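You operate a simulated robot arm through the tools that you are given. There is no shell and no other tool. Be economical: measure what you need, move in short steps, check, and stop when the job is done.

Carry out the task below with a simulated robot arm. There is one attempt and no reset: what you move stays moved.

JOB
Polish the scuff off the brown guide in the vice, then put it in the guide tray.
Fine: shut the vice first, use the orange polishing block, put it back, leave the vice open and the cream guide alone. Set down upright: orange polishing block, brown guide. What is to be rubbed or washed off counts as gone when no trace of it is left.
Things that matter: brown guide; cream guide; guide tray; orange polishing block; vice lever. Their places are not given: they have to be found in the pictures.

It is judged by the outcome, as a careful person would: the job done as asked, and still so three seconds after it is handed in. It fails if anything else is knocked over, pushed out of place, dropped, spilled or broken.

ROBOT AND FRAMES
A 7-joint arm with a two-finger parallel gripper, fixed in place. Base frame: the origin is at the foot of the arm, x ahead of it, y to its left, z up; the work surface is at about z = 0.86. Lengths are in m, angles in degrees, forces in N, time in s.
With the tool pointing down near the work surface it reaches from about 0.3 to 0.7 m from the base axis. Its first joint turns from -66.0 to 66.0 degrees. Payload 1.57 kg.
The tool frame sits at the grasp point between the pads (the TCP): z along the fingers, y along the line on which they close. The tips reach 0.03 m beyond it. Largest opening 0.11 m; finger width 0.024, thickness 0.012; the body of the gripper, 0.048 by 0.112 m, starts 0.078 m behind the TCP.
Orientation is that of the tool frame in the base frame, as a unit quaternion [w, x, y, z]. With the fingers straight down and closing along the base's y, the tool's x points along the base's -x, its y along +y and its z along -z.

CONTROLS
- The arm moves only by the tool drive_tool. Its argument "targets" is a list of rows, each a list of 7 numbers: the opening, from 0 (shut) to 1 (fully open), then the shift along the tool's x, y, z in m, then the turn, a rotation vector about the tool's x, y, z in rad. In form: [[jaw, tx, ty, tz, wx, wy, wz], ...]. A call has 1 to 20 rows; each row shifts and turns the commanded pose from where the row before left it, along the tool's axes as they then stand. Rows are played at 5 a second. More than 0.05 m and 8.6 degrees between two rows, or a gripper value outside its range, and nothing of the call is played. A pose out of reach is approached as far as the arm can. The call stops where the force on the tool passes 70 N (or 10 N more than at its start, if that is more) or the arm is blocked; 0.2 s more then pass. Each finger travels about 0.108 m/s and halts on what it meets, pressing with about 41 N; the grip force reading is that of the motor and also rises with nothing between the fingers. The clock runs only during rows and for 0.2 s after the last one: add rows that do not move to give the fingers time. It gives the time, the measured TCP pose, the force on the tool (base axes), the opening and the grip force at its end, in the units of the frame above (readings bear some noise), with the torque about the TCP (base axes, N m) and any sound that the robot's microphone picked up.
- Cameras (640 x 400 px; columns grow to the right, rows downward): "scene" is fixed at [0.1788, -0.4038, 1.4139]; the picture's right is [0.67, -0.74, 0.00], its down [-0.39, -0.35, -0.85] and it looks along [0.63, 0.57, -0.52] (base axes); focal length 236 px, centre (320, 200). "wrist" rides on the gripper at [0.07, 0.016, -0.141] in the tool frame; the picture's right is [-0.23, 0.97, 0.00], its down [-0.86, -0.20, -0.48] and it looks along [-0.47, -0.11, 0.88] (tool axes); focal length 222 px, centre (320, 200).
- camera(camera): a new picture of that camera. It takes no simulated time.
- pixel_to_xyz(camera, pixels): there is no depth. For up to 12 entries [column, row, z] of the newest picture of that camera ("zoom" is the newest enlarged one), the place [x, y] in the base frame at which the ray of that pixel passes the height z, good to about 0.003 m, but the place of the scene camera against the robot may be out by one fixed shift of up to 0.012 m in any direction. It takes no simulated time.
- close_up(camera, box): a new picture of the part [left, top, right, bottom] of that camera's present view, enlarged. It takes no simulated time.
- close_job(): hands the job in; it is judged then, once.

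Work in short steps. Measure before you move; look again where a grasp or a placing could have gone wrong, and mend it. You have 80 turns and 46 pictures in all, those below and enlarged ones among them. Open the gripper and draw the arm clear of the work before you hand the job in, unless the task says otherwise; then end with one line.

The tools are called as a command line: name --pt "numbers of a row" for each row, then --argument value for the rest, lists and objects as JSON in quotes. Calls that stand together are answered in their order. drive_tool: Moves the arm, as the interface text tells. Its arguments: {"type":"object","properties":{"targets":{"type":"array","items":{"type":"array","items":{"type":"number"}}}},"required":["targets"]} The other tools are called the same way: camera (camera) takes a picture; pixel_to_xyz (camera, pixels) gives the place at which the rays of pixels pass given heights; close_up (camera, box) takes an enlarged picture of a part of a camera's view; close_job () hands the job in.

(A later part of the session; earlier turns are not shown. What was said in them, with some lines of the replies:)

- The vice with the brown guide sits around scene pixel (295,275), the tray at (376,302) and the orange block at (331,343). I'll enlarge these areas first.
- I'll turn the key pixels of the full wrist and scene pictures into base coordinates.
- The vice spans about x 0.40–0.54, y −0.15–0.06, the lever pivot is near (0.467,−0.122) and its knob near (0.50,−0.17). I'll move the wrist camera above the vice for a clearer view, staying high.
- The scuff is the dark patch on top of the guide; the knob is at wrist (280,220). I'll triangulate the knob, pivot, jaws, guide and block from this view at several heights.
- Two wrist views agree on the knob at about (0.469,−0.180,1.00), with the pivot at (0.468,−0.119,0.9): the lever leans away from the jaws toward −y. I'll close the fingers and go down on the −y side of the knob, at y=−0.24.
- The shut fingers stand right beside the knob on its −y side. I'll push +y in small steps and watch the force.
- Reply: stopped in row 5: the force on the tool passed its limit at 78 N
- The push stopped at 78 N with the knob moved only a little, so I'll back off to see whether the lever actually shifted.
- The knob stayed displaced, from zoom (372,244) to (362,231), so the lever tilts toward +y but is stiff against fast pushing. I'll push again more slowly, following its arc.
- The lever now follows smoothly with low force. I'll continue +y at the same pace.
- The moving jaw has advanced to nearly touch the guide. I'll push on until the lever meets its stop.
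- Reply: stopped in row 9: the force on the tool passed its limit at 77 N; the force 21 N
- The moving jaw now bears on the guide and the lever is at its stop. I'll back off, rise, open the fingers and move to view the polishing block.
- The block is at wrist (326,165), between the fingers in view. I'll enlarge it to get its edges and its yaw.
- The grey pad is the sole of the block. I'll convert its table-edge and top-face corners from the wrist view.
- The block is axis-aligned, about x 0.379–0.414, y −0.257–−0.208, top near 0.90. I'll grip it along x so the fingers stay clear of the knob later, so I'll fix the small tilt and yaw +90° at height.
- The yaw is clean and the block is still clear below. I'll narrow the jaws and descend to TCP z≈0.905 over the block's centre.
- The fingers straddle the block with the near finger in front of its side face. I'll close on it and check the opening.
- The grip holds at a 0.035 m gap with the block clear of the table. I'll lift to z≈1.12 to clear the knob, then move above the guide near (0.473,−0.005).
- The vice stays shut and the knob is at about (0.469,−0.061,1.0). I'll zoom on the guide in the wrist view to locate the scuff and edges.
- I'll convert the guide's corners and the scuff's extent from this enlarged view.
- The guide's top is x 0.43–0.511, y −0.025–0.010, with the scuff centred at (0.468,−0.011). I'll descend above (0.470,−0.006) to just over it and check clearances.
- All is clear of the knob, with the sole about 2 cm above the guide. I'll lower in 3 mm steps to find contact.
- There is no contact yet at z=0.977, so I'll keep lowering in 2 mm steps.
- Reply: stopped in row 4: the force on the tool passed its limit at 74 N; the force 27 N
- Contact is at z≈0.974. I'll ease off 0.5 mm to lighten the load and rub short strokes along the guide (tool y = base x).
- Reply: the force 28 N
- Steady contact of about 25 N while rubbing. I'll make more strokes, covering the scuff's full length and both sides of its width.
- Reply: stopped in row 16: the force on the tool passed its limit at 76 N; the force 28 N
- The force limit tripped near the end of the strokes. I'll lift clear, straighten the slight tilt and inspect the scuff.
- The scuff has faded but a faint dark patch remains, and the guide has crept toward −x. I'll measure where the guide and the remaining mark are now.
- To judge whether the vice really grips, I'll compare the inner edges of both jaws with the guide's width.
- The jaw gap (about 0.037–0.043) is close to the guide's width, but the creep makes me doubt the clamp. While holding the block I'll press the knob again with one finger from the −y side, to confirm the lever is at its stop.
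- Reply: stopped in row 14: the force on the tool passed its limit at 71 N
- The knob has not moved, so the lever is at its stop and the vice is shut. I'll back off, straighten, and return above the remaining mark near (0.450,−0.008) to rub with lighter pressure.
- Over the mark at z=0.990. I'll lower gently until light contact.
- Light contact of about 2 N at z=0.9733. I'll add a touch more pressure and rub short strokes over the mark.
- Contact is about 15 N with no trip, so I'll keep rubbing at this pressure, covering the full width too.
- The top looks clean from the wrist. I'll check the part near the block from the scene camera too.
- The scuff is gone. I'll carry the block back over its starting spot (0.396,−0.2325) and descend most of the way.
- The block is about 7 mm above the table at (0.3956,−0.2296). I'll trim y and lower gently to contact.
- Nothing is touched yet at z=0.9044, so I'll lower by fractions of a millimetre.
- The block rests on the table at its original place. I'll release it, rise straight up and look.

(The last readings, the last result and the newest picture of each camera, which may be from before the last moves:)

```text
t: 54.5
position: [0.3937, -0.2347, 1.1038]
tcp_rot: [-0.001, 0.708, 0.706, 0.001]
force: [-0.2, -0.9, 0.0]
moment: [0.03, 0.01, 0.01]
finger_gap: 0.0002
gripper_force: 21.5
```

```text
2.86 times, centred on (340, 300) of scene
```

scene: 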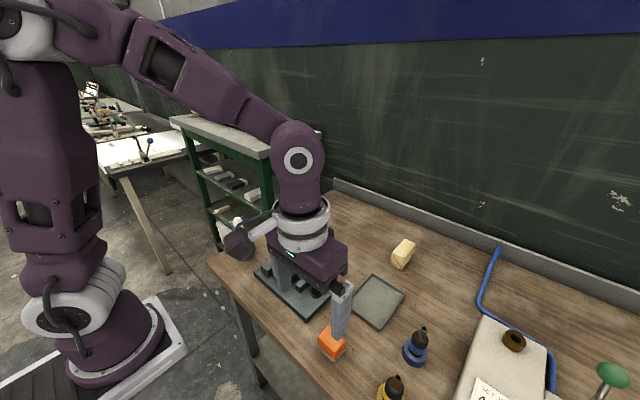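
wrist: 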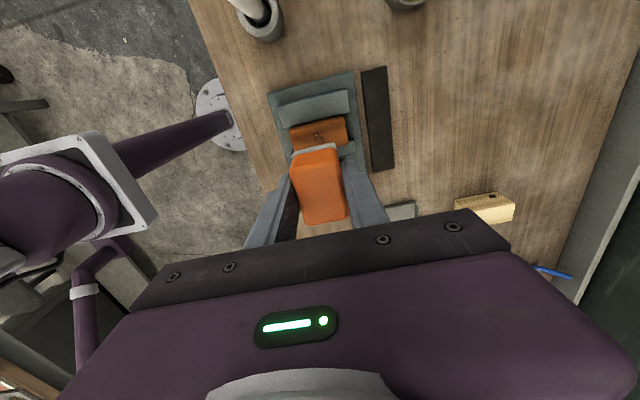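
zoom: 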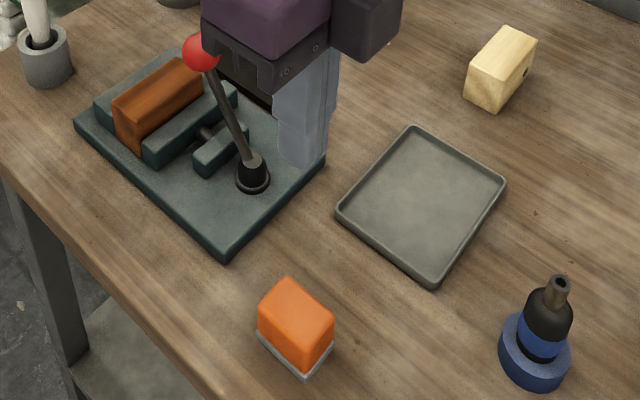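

The block is upright back at its starting spot. I'll yaw back −90° at height and come down with shut fingers on the +y side of the knob, above the guide.

drive_tool --pt "0 0 0 0 0 0 -0.1428" --pt "0 0 0 0 0 0 -0.1428" --pt "0 0 0 0 0 0 -0.1428" --pt "0 0 0 0 0 0 -0.1428" --pt "0 0 0 0 0 0 -0.1428" --pt "0 0 0 0 0 0 -0.1428" --pt "0 0 0 0 0 0 -0.1428" --pt "0 0 0 0 0 0 -0.1428" --pt "0 0 0 0 0 0 -0.1428" --pt "0 0 0 0 0 0 -0.1428" --pt "0 0 0 0 0 0 -0.1428" --pt "0 -0.01255 0.0375 0 0 0 0" --pt "0 -0.01255 0.0375 0 0 0 0" --pt "0 -0.01255 0.0375 0 0 0 0" --pt "0 -0.01255 0.0375 0 0 0 0" --pt "0 -0.01255 0.0375 0 0 0 0" --pt "0 -0.01255 0.0375 0 0 0 0" --pt "0 0 0 0 0 0 0"

```text
t: 58.3
position: [0.4721, -0.01, 1.1047]
tcp_rot: [-0.001, 0.001, 1.0, 0.001]
force: [1.1, 0.6, 1.2]
moment: [-0.05, 0.0, 0.02]
finger_gap: 0.0
gripper_force: 21.0
```

The pose is clean at (0.472,−0.010,1.105). I'll lower to z≈1.005 and begin pushing the knob toward −y slowly.

drive_tool --pt "0 0.002 0 0.04 0 0 0" --pt "0 0 0 0.04 0 0 0" --pt "0 0 0 0.02 0 0 0" --pt "0 0 -0.01 0 0 0 0" --pt "0 0 -0.008 0 0 0 0" --pt "0 0 -0.004 -0.001 0 0 0" --pt "0 0 -0.004 -0.002 0 0 0" --pt "0 0 -0.004 -0.002 0 0 0" --pt "0 0 -0.004 -0.002 0 0 0" --pt "0 0 -0.004 -0.002 0 0 0" --pt "0 0 -0.004 -0.001 0 0 0" --pt "0 0 -0.004 -0.001 0 0 0" --pt "0 0 -0.004 -0.001 0 0 0" --pt "0 0 -0.005 0 0 0 0" --pt "0 0 -0.005 0 0 0 0" --pt "0 0 -0.005 0 0 0 0"

```text
t: 61.7
position: [0.4683, -0.0744, 1.0158]
tcp_rot: [0.0, 0.001, 1.0, 0.002]
force: [-1.7, 5.6, 15.0]
moment: [-0.28, -0.04, 0.0]
finger_gap: 0.0
gripper_force: 21.6
```

The lever follows. I'll continue to the original open position, with the TCP to about y=−0.151.

drive_tool --pt "0 0 -0.005 0 0 0 0" --pt "0 0 -0.005 0 0 0 0" --pt "0 0 -0.005 0 0 0 0" --pt "0 0 -0.005 0 0 0 0" --pt "0 0 -0.005 0 0 0 0" --pt "0 0 -0.005 0 0 0 0" --pt "0 0 -0.005 0.001 0 0 0" --pt "0 0 -0.005 0.002 0 0 0" --pt "0 0 -0.005 0.002 0 0 0" --pt "0 0 -0.005 0.002 0 0 0" --pt "0 0 -0.004 0.002 0 0 0" --pt "0 0 -0.004 0.002 0 0 0" --pt "0 0 -0.004 0.002 0 0 0" --pt "0 0 -0.004 0.002 0 0 0" --pt "0 0 -0.004 0.001 0 0 0" --pt "0 0 -0.004 0.001 0 0 0" --pt "0 0 -0.004 0 0 0 0" --pt "0 0 -0.003 0 0 0 0"

close_up --camera "scene" --box '[240, 200, 400, 320]'

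```text
t: 65.5
position: [0.4692, -0.15, 0.999]
tcp_rot: [-0.001, -0.001, 1.0, 0.005]
force: [-1.4, 45.1, 8.5]
moment: [1.28, 0.01, 0.04]
finger_gap: 0.0
gripper_force: 21.4
```

```text
3.33 times, centred on (320, 260) of scene
```

zoom: 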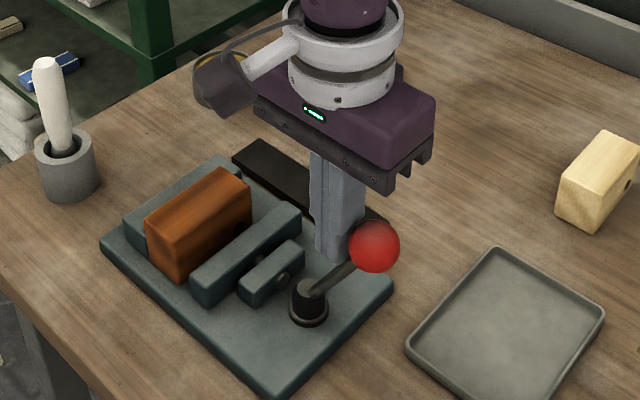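

The lever is back at its original open position. I'll back off, rise, open the fingers and move above the guide to measure it.

drive_tool --pt "0 0 0.02 0 0 0 0" --pt "0 0 0.02 -0.03 0 0 0" --pt "0 0 0 -0.045 0 0 0" --pt "0.5 0.004 0.025 -0.04 0 0 0" --pt "1 0.006 0.04 0 0 0 0" --pt "1 0.006 0.036 0 0 0 0" --pt "1 0 0 0 0 0 0"

close_up --camera "wrist" --box '[250, 90, 400, 200]'

```text
t: 67.1
position: [0.4508, -0.015, 1.1143]
tcp_rot: [-0.001, 0.0, 1.0, 0.001]
force: [-0.1, -0.1, -0.1]
moment: [-0.05, -0.02, 0.0]
finger_gap: 0.1099
gripper_force: 0.0
```

```text
3.64 times, centred on (325, 145) of wrist
```

zoom: 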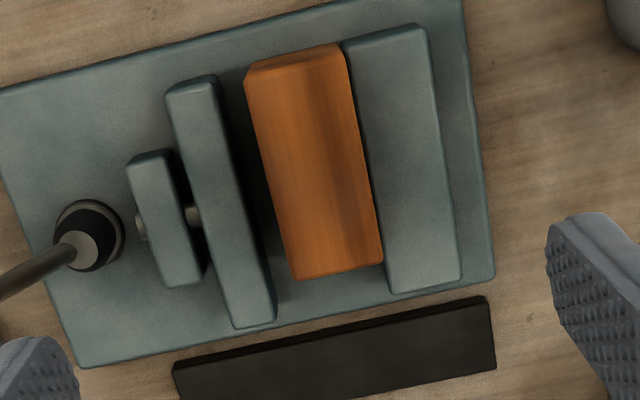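

The guide stands free between the jaws with its top clean. I'll convert its corners and the jaw edges, plus the tray's corners from the scene picture.

pixel_to_xyz --camera "zoom" --pixels '[[247, 85, 0.929], [344, 65, 0.929], [297, 277, 0.929], [381, 262, 0.929], [218, 85, 0.905], [274, 310, 0.905], [350, 45, 0.905], [392, 290, 0.905]]'

camera --camera "scene"

pixel_to_xyz --camera "scene" --pixels '[[339, 302, 0.87], [365, 276, 0.87], [373, 328, 0.87], [405, 293, 0.87], [376, 302, 0.863]]'

```text
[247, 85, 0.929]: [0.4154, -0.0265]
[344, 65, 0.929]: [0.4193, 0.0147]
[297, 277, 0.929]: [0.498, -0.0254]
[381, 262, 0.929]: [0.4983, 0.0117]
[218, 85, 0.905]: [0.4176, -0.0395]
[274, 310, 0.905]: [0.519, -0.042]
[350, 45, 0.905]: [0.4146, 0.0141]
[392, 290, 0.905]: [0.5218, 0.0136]
```

```text
13 pictures are left
```

scene: 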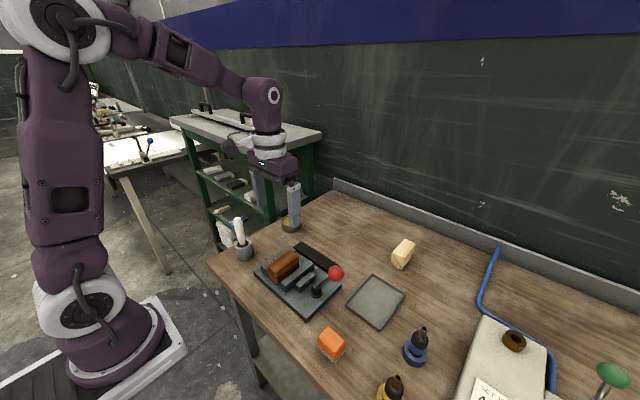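

```text
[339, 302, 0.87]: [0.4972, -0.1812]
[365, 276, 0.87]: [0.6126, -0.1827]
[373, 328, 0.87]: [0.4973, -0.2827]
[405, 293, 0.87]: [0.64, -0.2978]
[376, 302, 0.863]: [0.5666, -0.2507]
```

The guide centre is (0.4565,−0.007), long axis along x. I'll descend with partly opened fingers, keeping the tips just above the jaw tops (TCP z≈0.943).

drive_tool --pt "0.7 -0.0057 0.008 0.04 0 0 0" --pt "0.7 0 0 0.04 0 0 0" --pt "0.7 0 0 0.04 0 0 0" --pt "0.7 0 0 0.03 0 0 0" --pt "0.7 0 0 0.013 0 0 0" --pt "0.7 0 0 0.008 0 0 0" --pt "0.7 0 0 0 0 0 0"

close_up --camera "scene" --box '[240, 220, 340, 310]'

```text
t: 68.7
position: [0.4584, -0.0059, 0.942]
tcp_rot: [0.0, 0.0, 1.0, 0.001]
force: [0.5, -0.1, -0.1]
moment: [-0.01, -0.02, 0.01]
finger_gap: 0.0768
gripper_force: 0.1
```

```text
4.44 times, centred on (290, 265) of scene
```

zoom: 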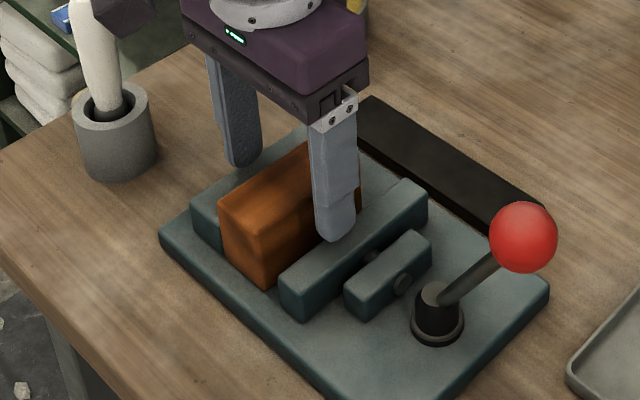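

The tips clear the jaw tops on both sides of the guide. I'll close on it and lift slightly.

drive_tool --pt "0.4 0 0 0 0 0 0" --pt "0.2 0 0 0 0 0 0" --pt "0.2 0 0 0 0 0 0" --pt "0.2 0 0 0 0 0 0" --pt "0.2 0 0 -0.01 0 0 0" --pt "0.2 0 0 -0.02 0 0 0" --pt "0.2 0 0 -0.04 0 0 0" --pt "0.2 0 0 0 0 0 0"

close_up --camera "scene" --box '[240, 200, 340, 310]'

```text
t: 70.5
position: [0.459, -0.0054, 1.0152]
tcp_rot: [-0.001, 0.0, 1.0, 0.003]
force: [0.6, -0.1, -0.6]
moment: [-0.01, 0.01, -0.03]
finger_gap: 0.0398
gripper_force: 41.2
```

```text
3.64 times, centred on (290, 255) of scene
```

zoom: 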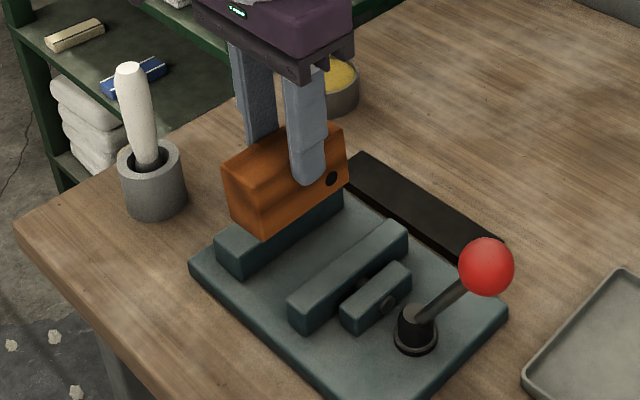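

The guide is held firmly at a 0.0398 m gap. I'll lift to z≈1.13 to clear the knob and move to y≈−0.235, short of the tray, to view the tray with the wrist camera.

drive_tool --pt "0.2 0 0 -0.04 0 0 0" --pt "0.2 0 0 -0.04 0 0 0" --pt "0.2 0 0 -0.04 0 0 0" --pt "0.2 0 -0.04 0 0 0 0" --pt "0.2 0 -0.04 0 0 0 0" --pt "0.2 0 -0.04 0 0 0 0" --pt "0.2 0 -0.04 0 0 0 0" --pt "0.2 0 -0.04 0 0 0 0" --pt "0.2 0 -0.03 0 0 0 0" --pt "0.2 0 0 0 0 0 0"

camera --camera "wrist"

```text
t: 72.7
position: [0.4577, -0.2378, 1.1319]
tcp_rot: [-0.001, 0.001, 1.0, 0.002]
force: [0.6, 0.4, -1.1]
moment: [0.0, 0.01, 0.01]
finger_gap: 0.0395
gripper_force: 41.2
```

```text
10 pictures are left
```

wrist: 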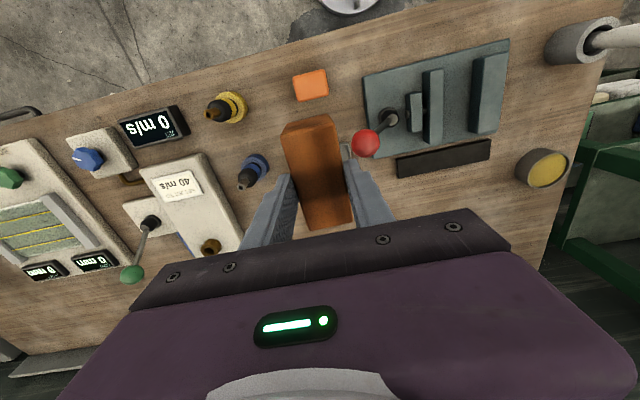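

The guide hides the tray, but the earlier views put the tray at about x 0.49–0.62, y −0.285–−0.185, centre near (0.56,−0.237). I'll move above it, descend to hover height and check with the scene camera.

drive_tool --pt "0.2 -0.035 0 0 0 0 0" --pt "0.2 -0.035 0 0 0 0 0" --pt "0.2 -0.034 0 0 0 0 0" --pt "0.2 0 0 0.04 0 0 0" --pt "0.2 0 0 0.04 0 0 0" --pt "0.2 0 0 0.04 0 0 0" --pt "0.2 0 0 0.04 0 0 0" --pt "0.2 0 0 0 0 0 0"

close_up --camera "scene" --box '[320, 240, 430, 340]'

```text
t: 74.5
position: [0.5618, -0.2359, 0.9714]
tcp_rot: [-0.001, 0.001, 1.0, 0.001]
force: [0.8, 0.0, -1.2]
moment: [-0.01, 0.0, -0.02]
finger_gap: 0.0392
gripper_force: 40.8
```

```text
4.00 times, centred on (375, 290) of scene
```

zoom: 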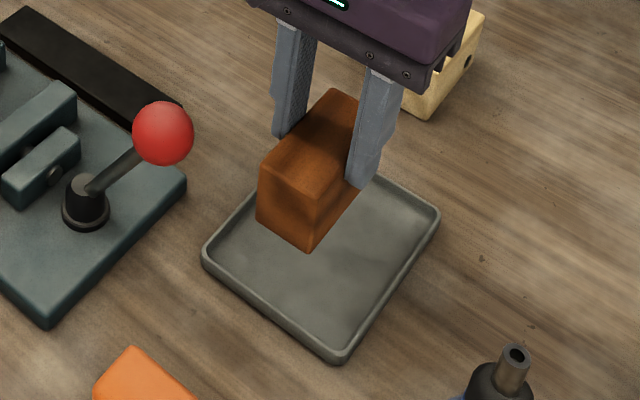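

Projected down, the guide would land centred in y but about 1 cm nearer the −x rim than ideal. I'll shift +1 cm in x and lower slowly.

drive_tool --pt "0.2 -0.01 0 0 0 0 0" --pt "0.2 0 0 0.015 0 0 0" --pt "0.2 0 0 0.01 0 0 0" --pt "0.2 0 0 0.004 0 0 0" --pt "0.2 0 0 0.003 0 0 0" --pt "0.2 0 0 0.002 0 0 0" --pt "0.2 0 0 0 0 0 0"

close_up --camera "scene" --box '[320, 240, 430, 340]'

```text
t: 76.1
position: [0.5723, -0.2366, 0.9375]
tcp_rot: [0.0, 0.0, 1.0, 0.002]
force: [0.1, 0.2, -1.1]
moment: [-0.02, -0.04, 0.02]
finger_gap: 0.0394
gripper_force: 40.7
```

```text
4.00 times, centred on (375, 290) of scene
```

zoom: 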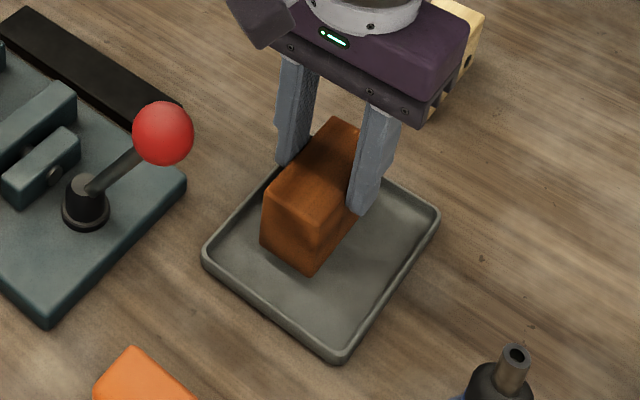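

The guide is well inside the tray and still a little above its floor. I'll lower in 2 mm steps to contact.

drive_tool --pt "0.2 0 0 0.002 0 0 0" --pt "0.2 0 0 0.002 0 0 0" --pt "0.2 0 0 0.002 0 0 0" --pt "0.2 0 0 0.0015 0 0 0" --pt "0.2 0 0 0 0 0 0"

```text
t: 77.3
position: [0.5708, -0.2364, 0.9303]
tcp_rot: [-0.001, 0.001, 1.0, 0.002]
force: [-1.7, 0.0, -1.3]
moment: [0.0, -0.01, -0.03]
finger_gap: 0.0394
gripper_force: 41.3
```

No contact yet at z=0.930, so I'll keep lowering in small steps.

drive_tool --pt "0.2 0 0 0.0015 0 0 0" --pt "0.2 0 0 0.001 0 0 0" --pt "0.2 0 0 0.001 0 0 0" --pt "0.2 0 0 0 0 0 0"

```text
t: 78.3
position: [0.5723, -0.2374, 0.9281]
tcp_rot: [0.0, 0.0, 1.0, 0.001]
force: [-5.6, -0.4, 34.6]
moment: [-0.03, 0.72, 0.0]
finger_gap: 0.039
gripper_force: 41.2
```

Contact is made at 35 N. I'll ease up 0.7 mm, release slowly, and rise.

drive_tool --pt "0.2 0 0 -0.0007 0 0 0" --pt "0.4 0 0 0 0 0 0" --pt "0.5 0 0 0 0 0 0" --pt "0.6 0 0 0 0 0 0" --pt "0.6 0 0 -0.03 0 0 0" --pt "0.6 0 0 -0.04 0 0 0" --pt "0.6 0 0 -0.045 0 0 0" --pt "0.8 0 0 -0.045 0 0 0" --pt "1 0.045 0 -0.02 0 0 0" --pt "1 0.045 0 -0.02 0 0 0" --pt "1 0.045 0 -0.02 0 0 0" --pt "1 0.045 0 0 0 0 0" --pt "1 0 0 0 0 0 0"

camera --camera "scene"

close_up --camera "scene" --box '[250, 230, 430, 370]'

camera --camera "wrist"

```text
t: 81.1
position: [0.3909, -0.2363, 1.1497]
tcp_rot: [-0.001, 0.001, 1.0, 0.002]
force: [0.1, 0.7, 0.2]
moment: [0.02, -0.02, 0.0]
finger_gap: 0.1098
gripper_force: 0.1
```

```text
7 pictures are left
```

scene: 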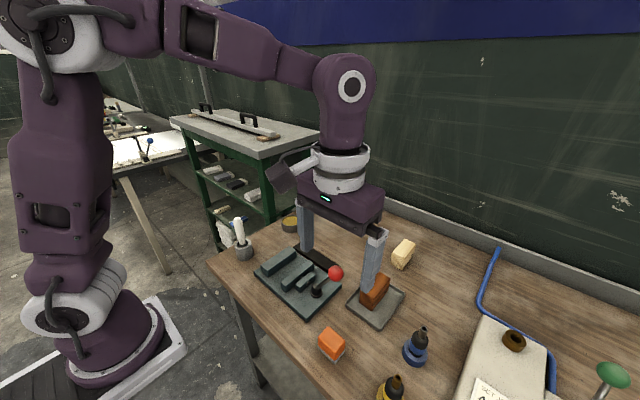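

```text
2.86 times, centred on (340, 300) of scene
```

zoom: 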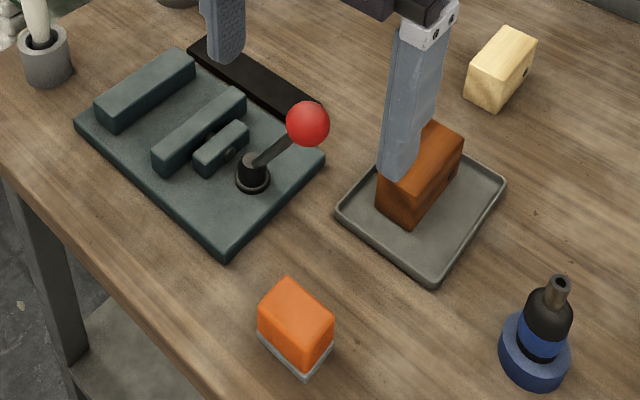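

```text
5 pictures are left
```

wrist: 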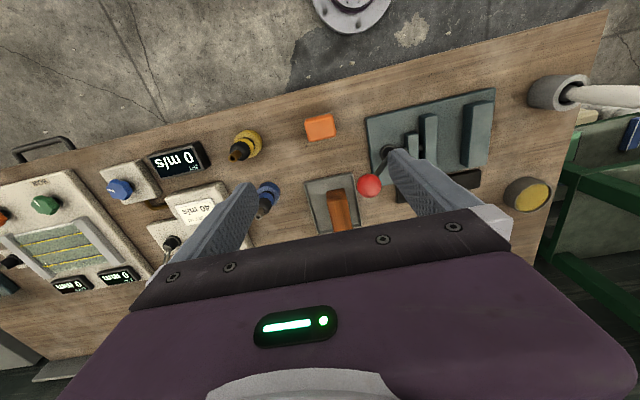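

The guide stands upright in the tray, the block is back and the vice is open. I'll take one last close look at the guide's top.

close_up --camera "wrist" --box '[300, 170, 370, 240]'

```text
5.71 times, centred on (335, 205) of wrist
```

zoom: 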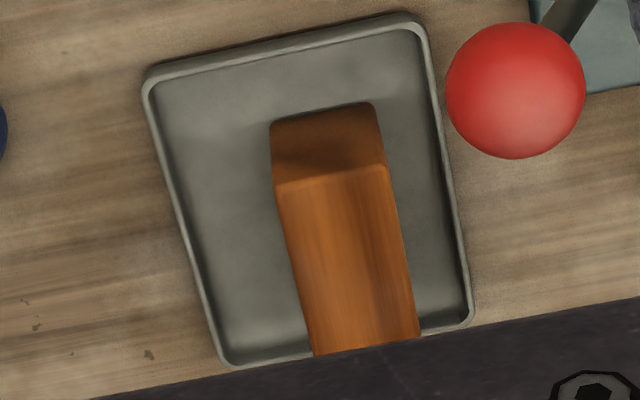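

The guide's top is clean and it stands fully inside the tray, and the arm is clear with the gripper open. I'm handing the job in.

close_job

```text
The job is handed in.
```

The job is handed in: the scuff is polished off the brown guide, which stands upright in the tray. The orange block is back upright in its place, the vice is open and the cream guide was not touched; the guide slid about 1.5 cm along the vice during the first, heavier rubbing, so I finished with lighter pressure.
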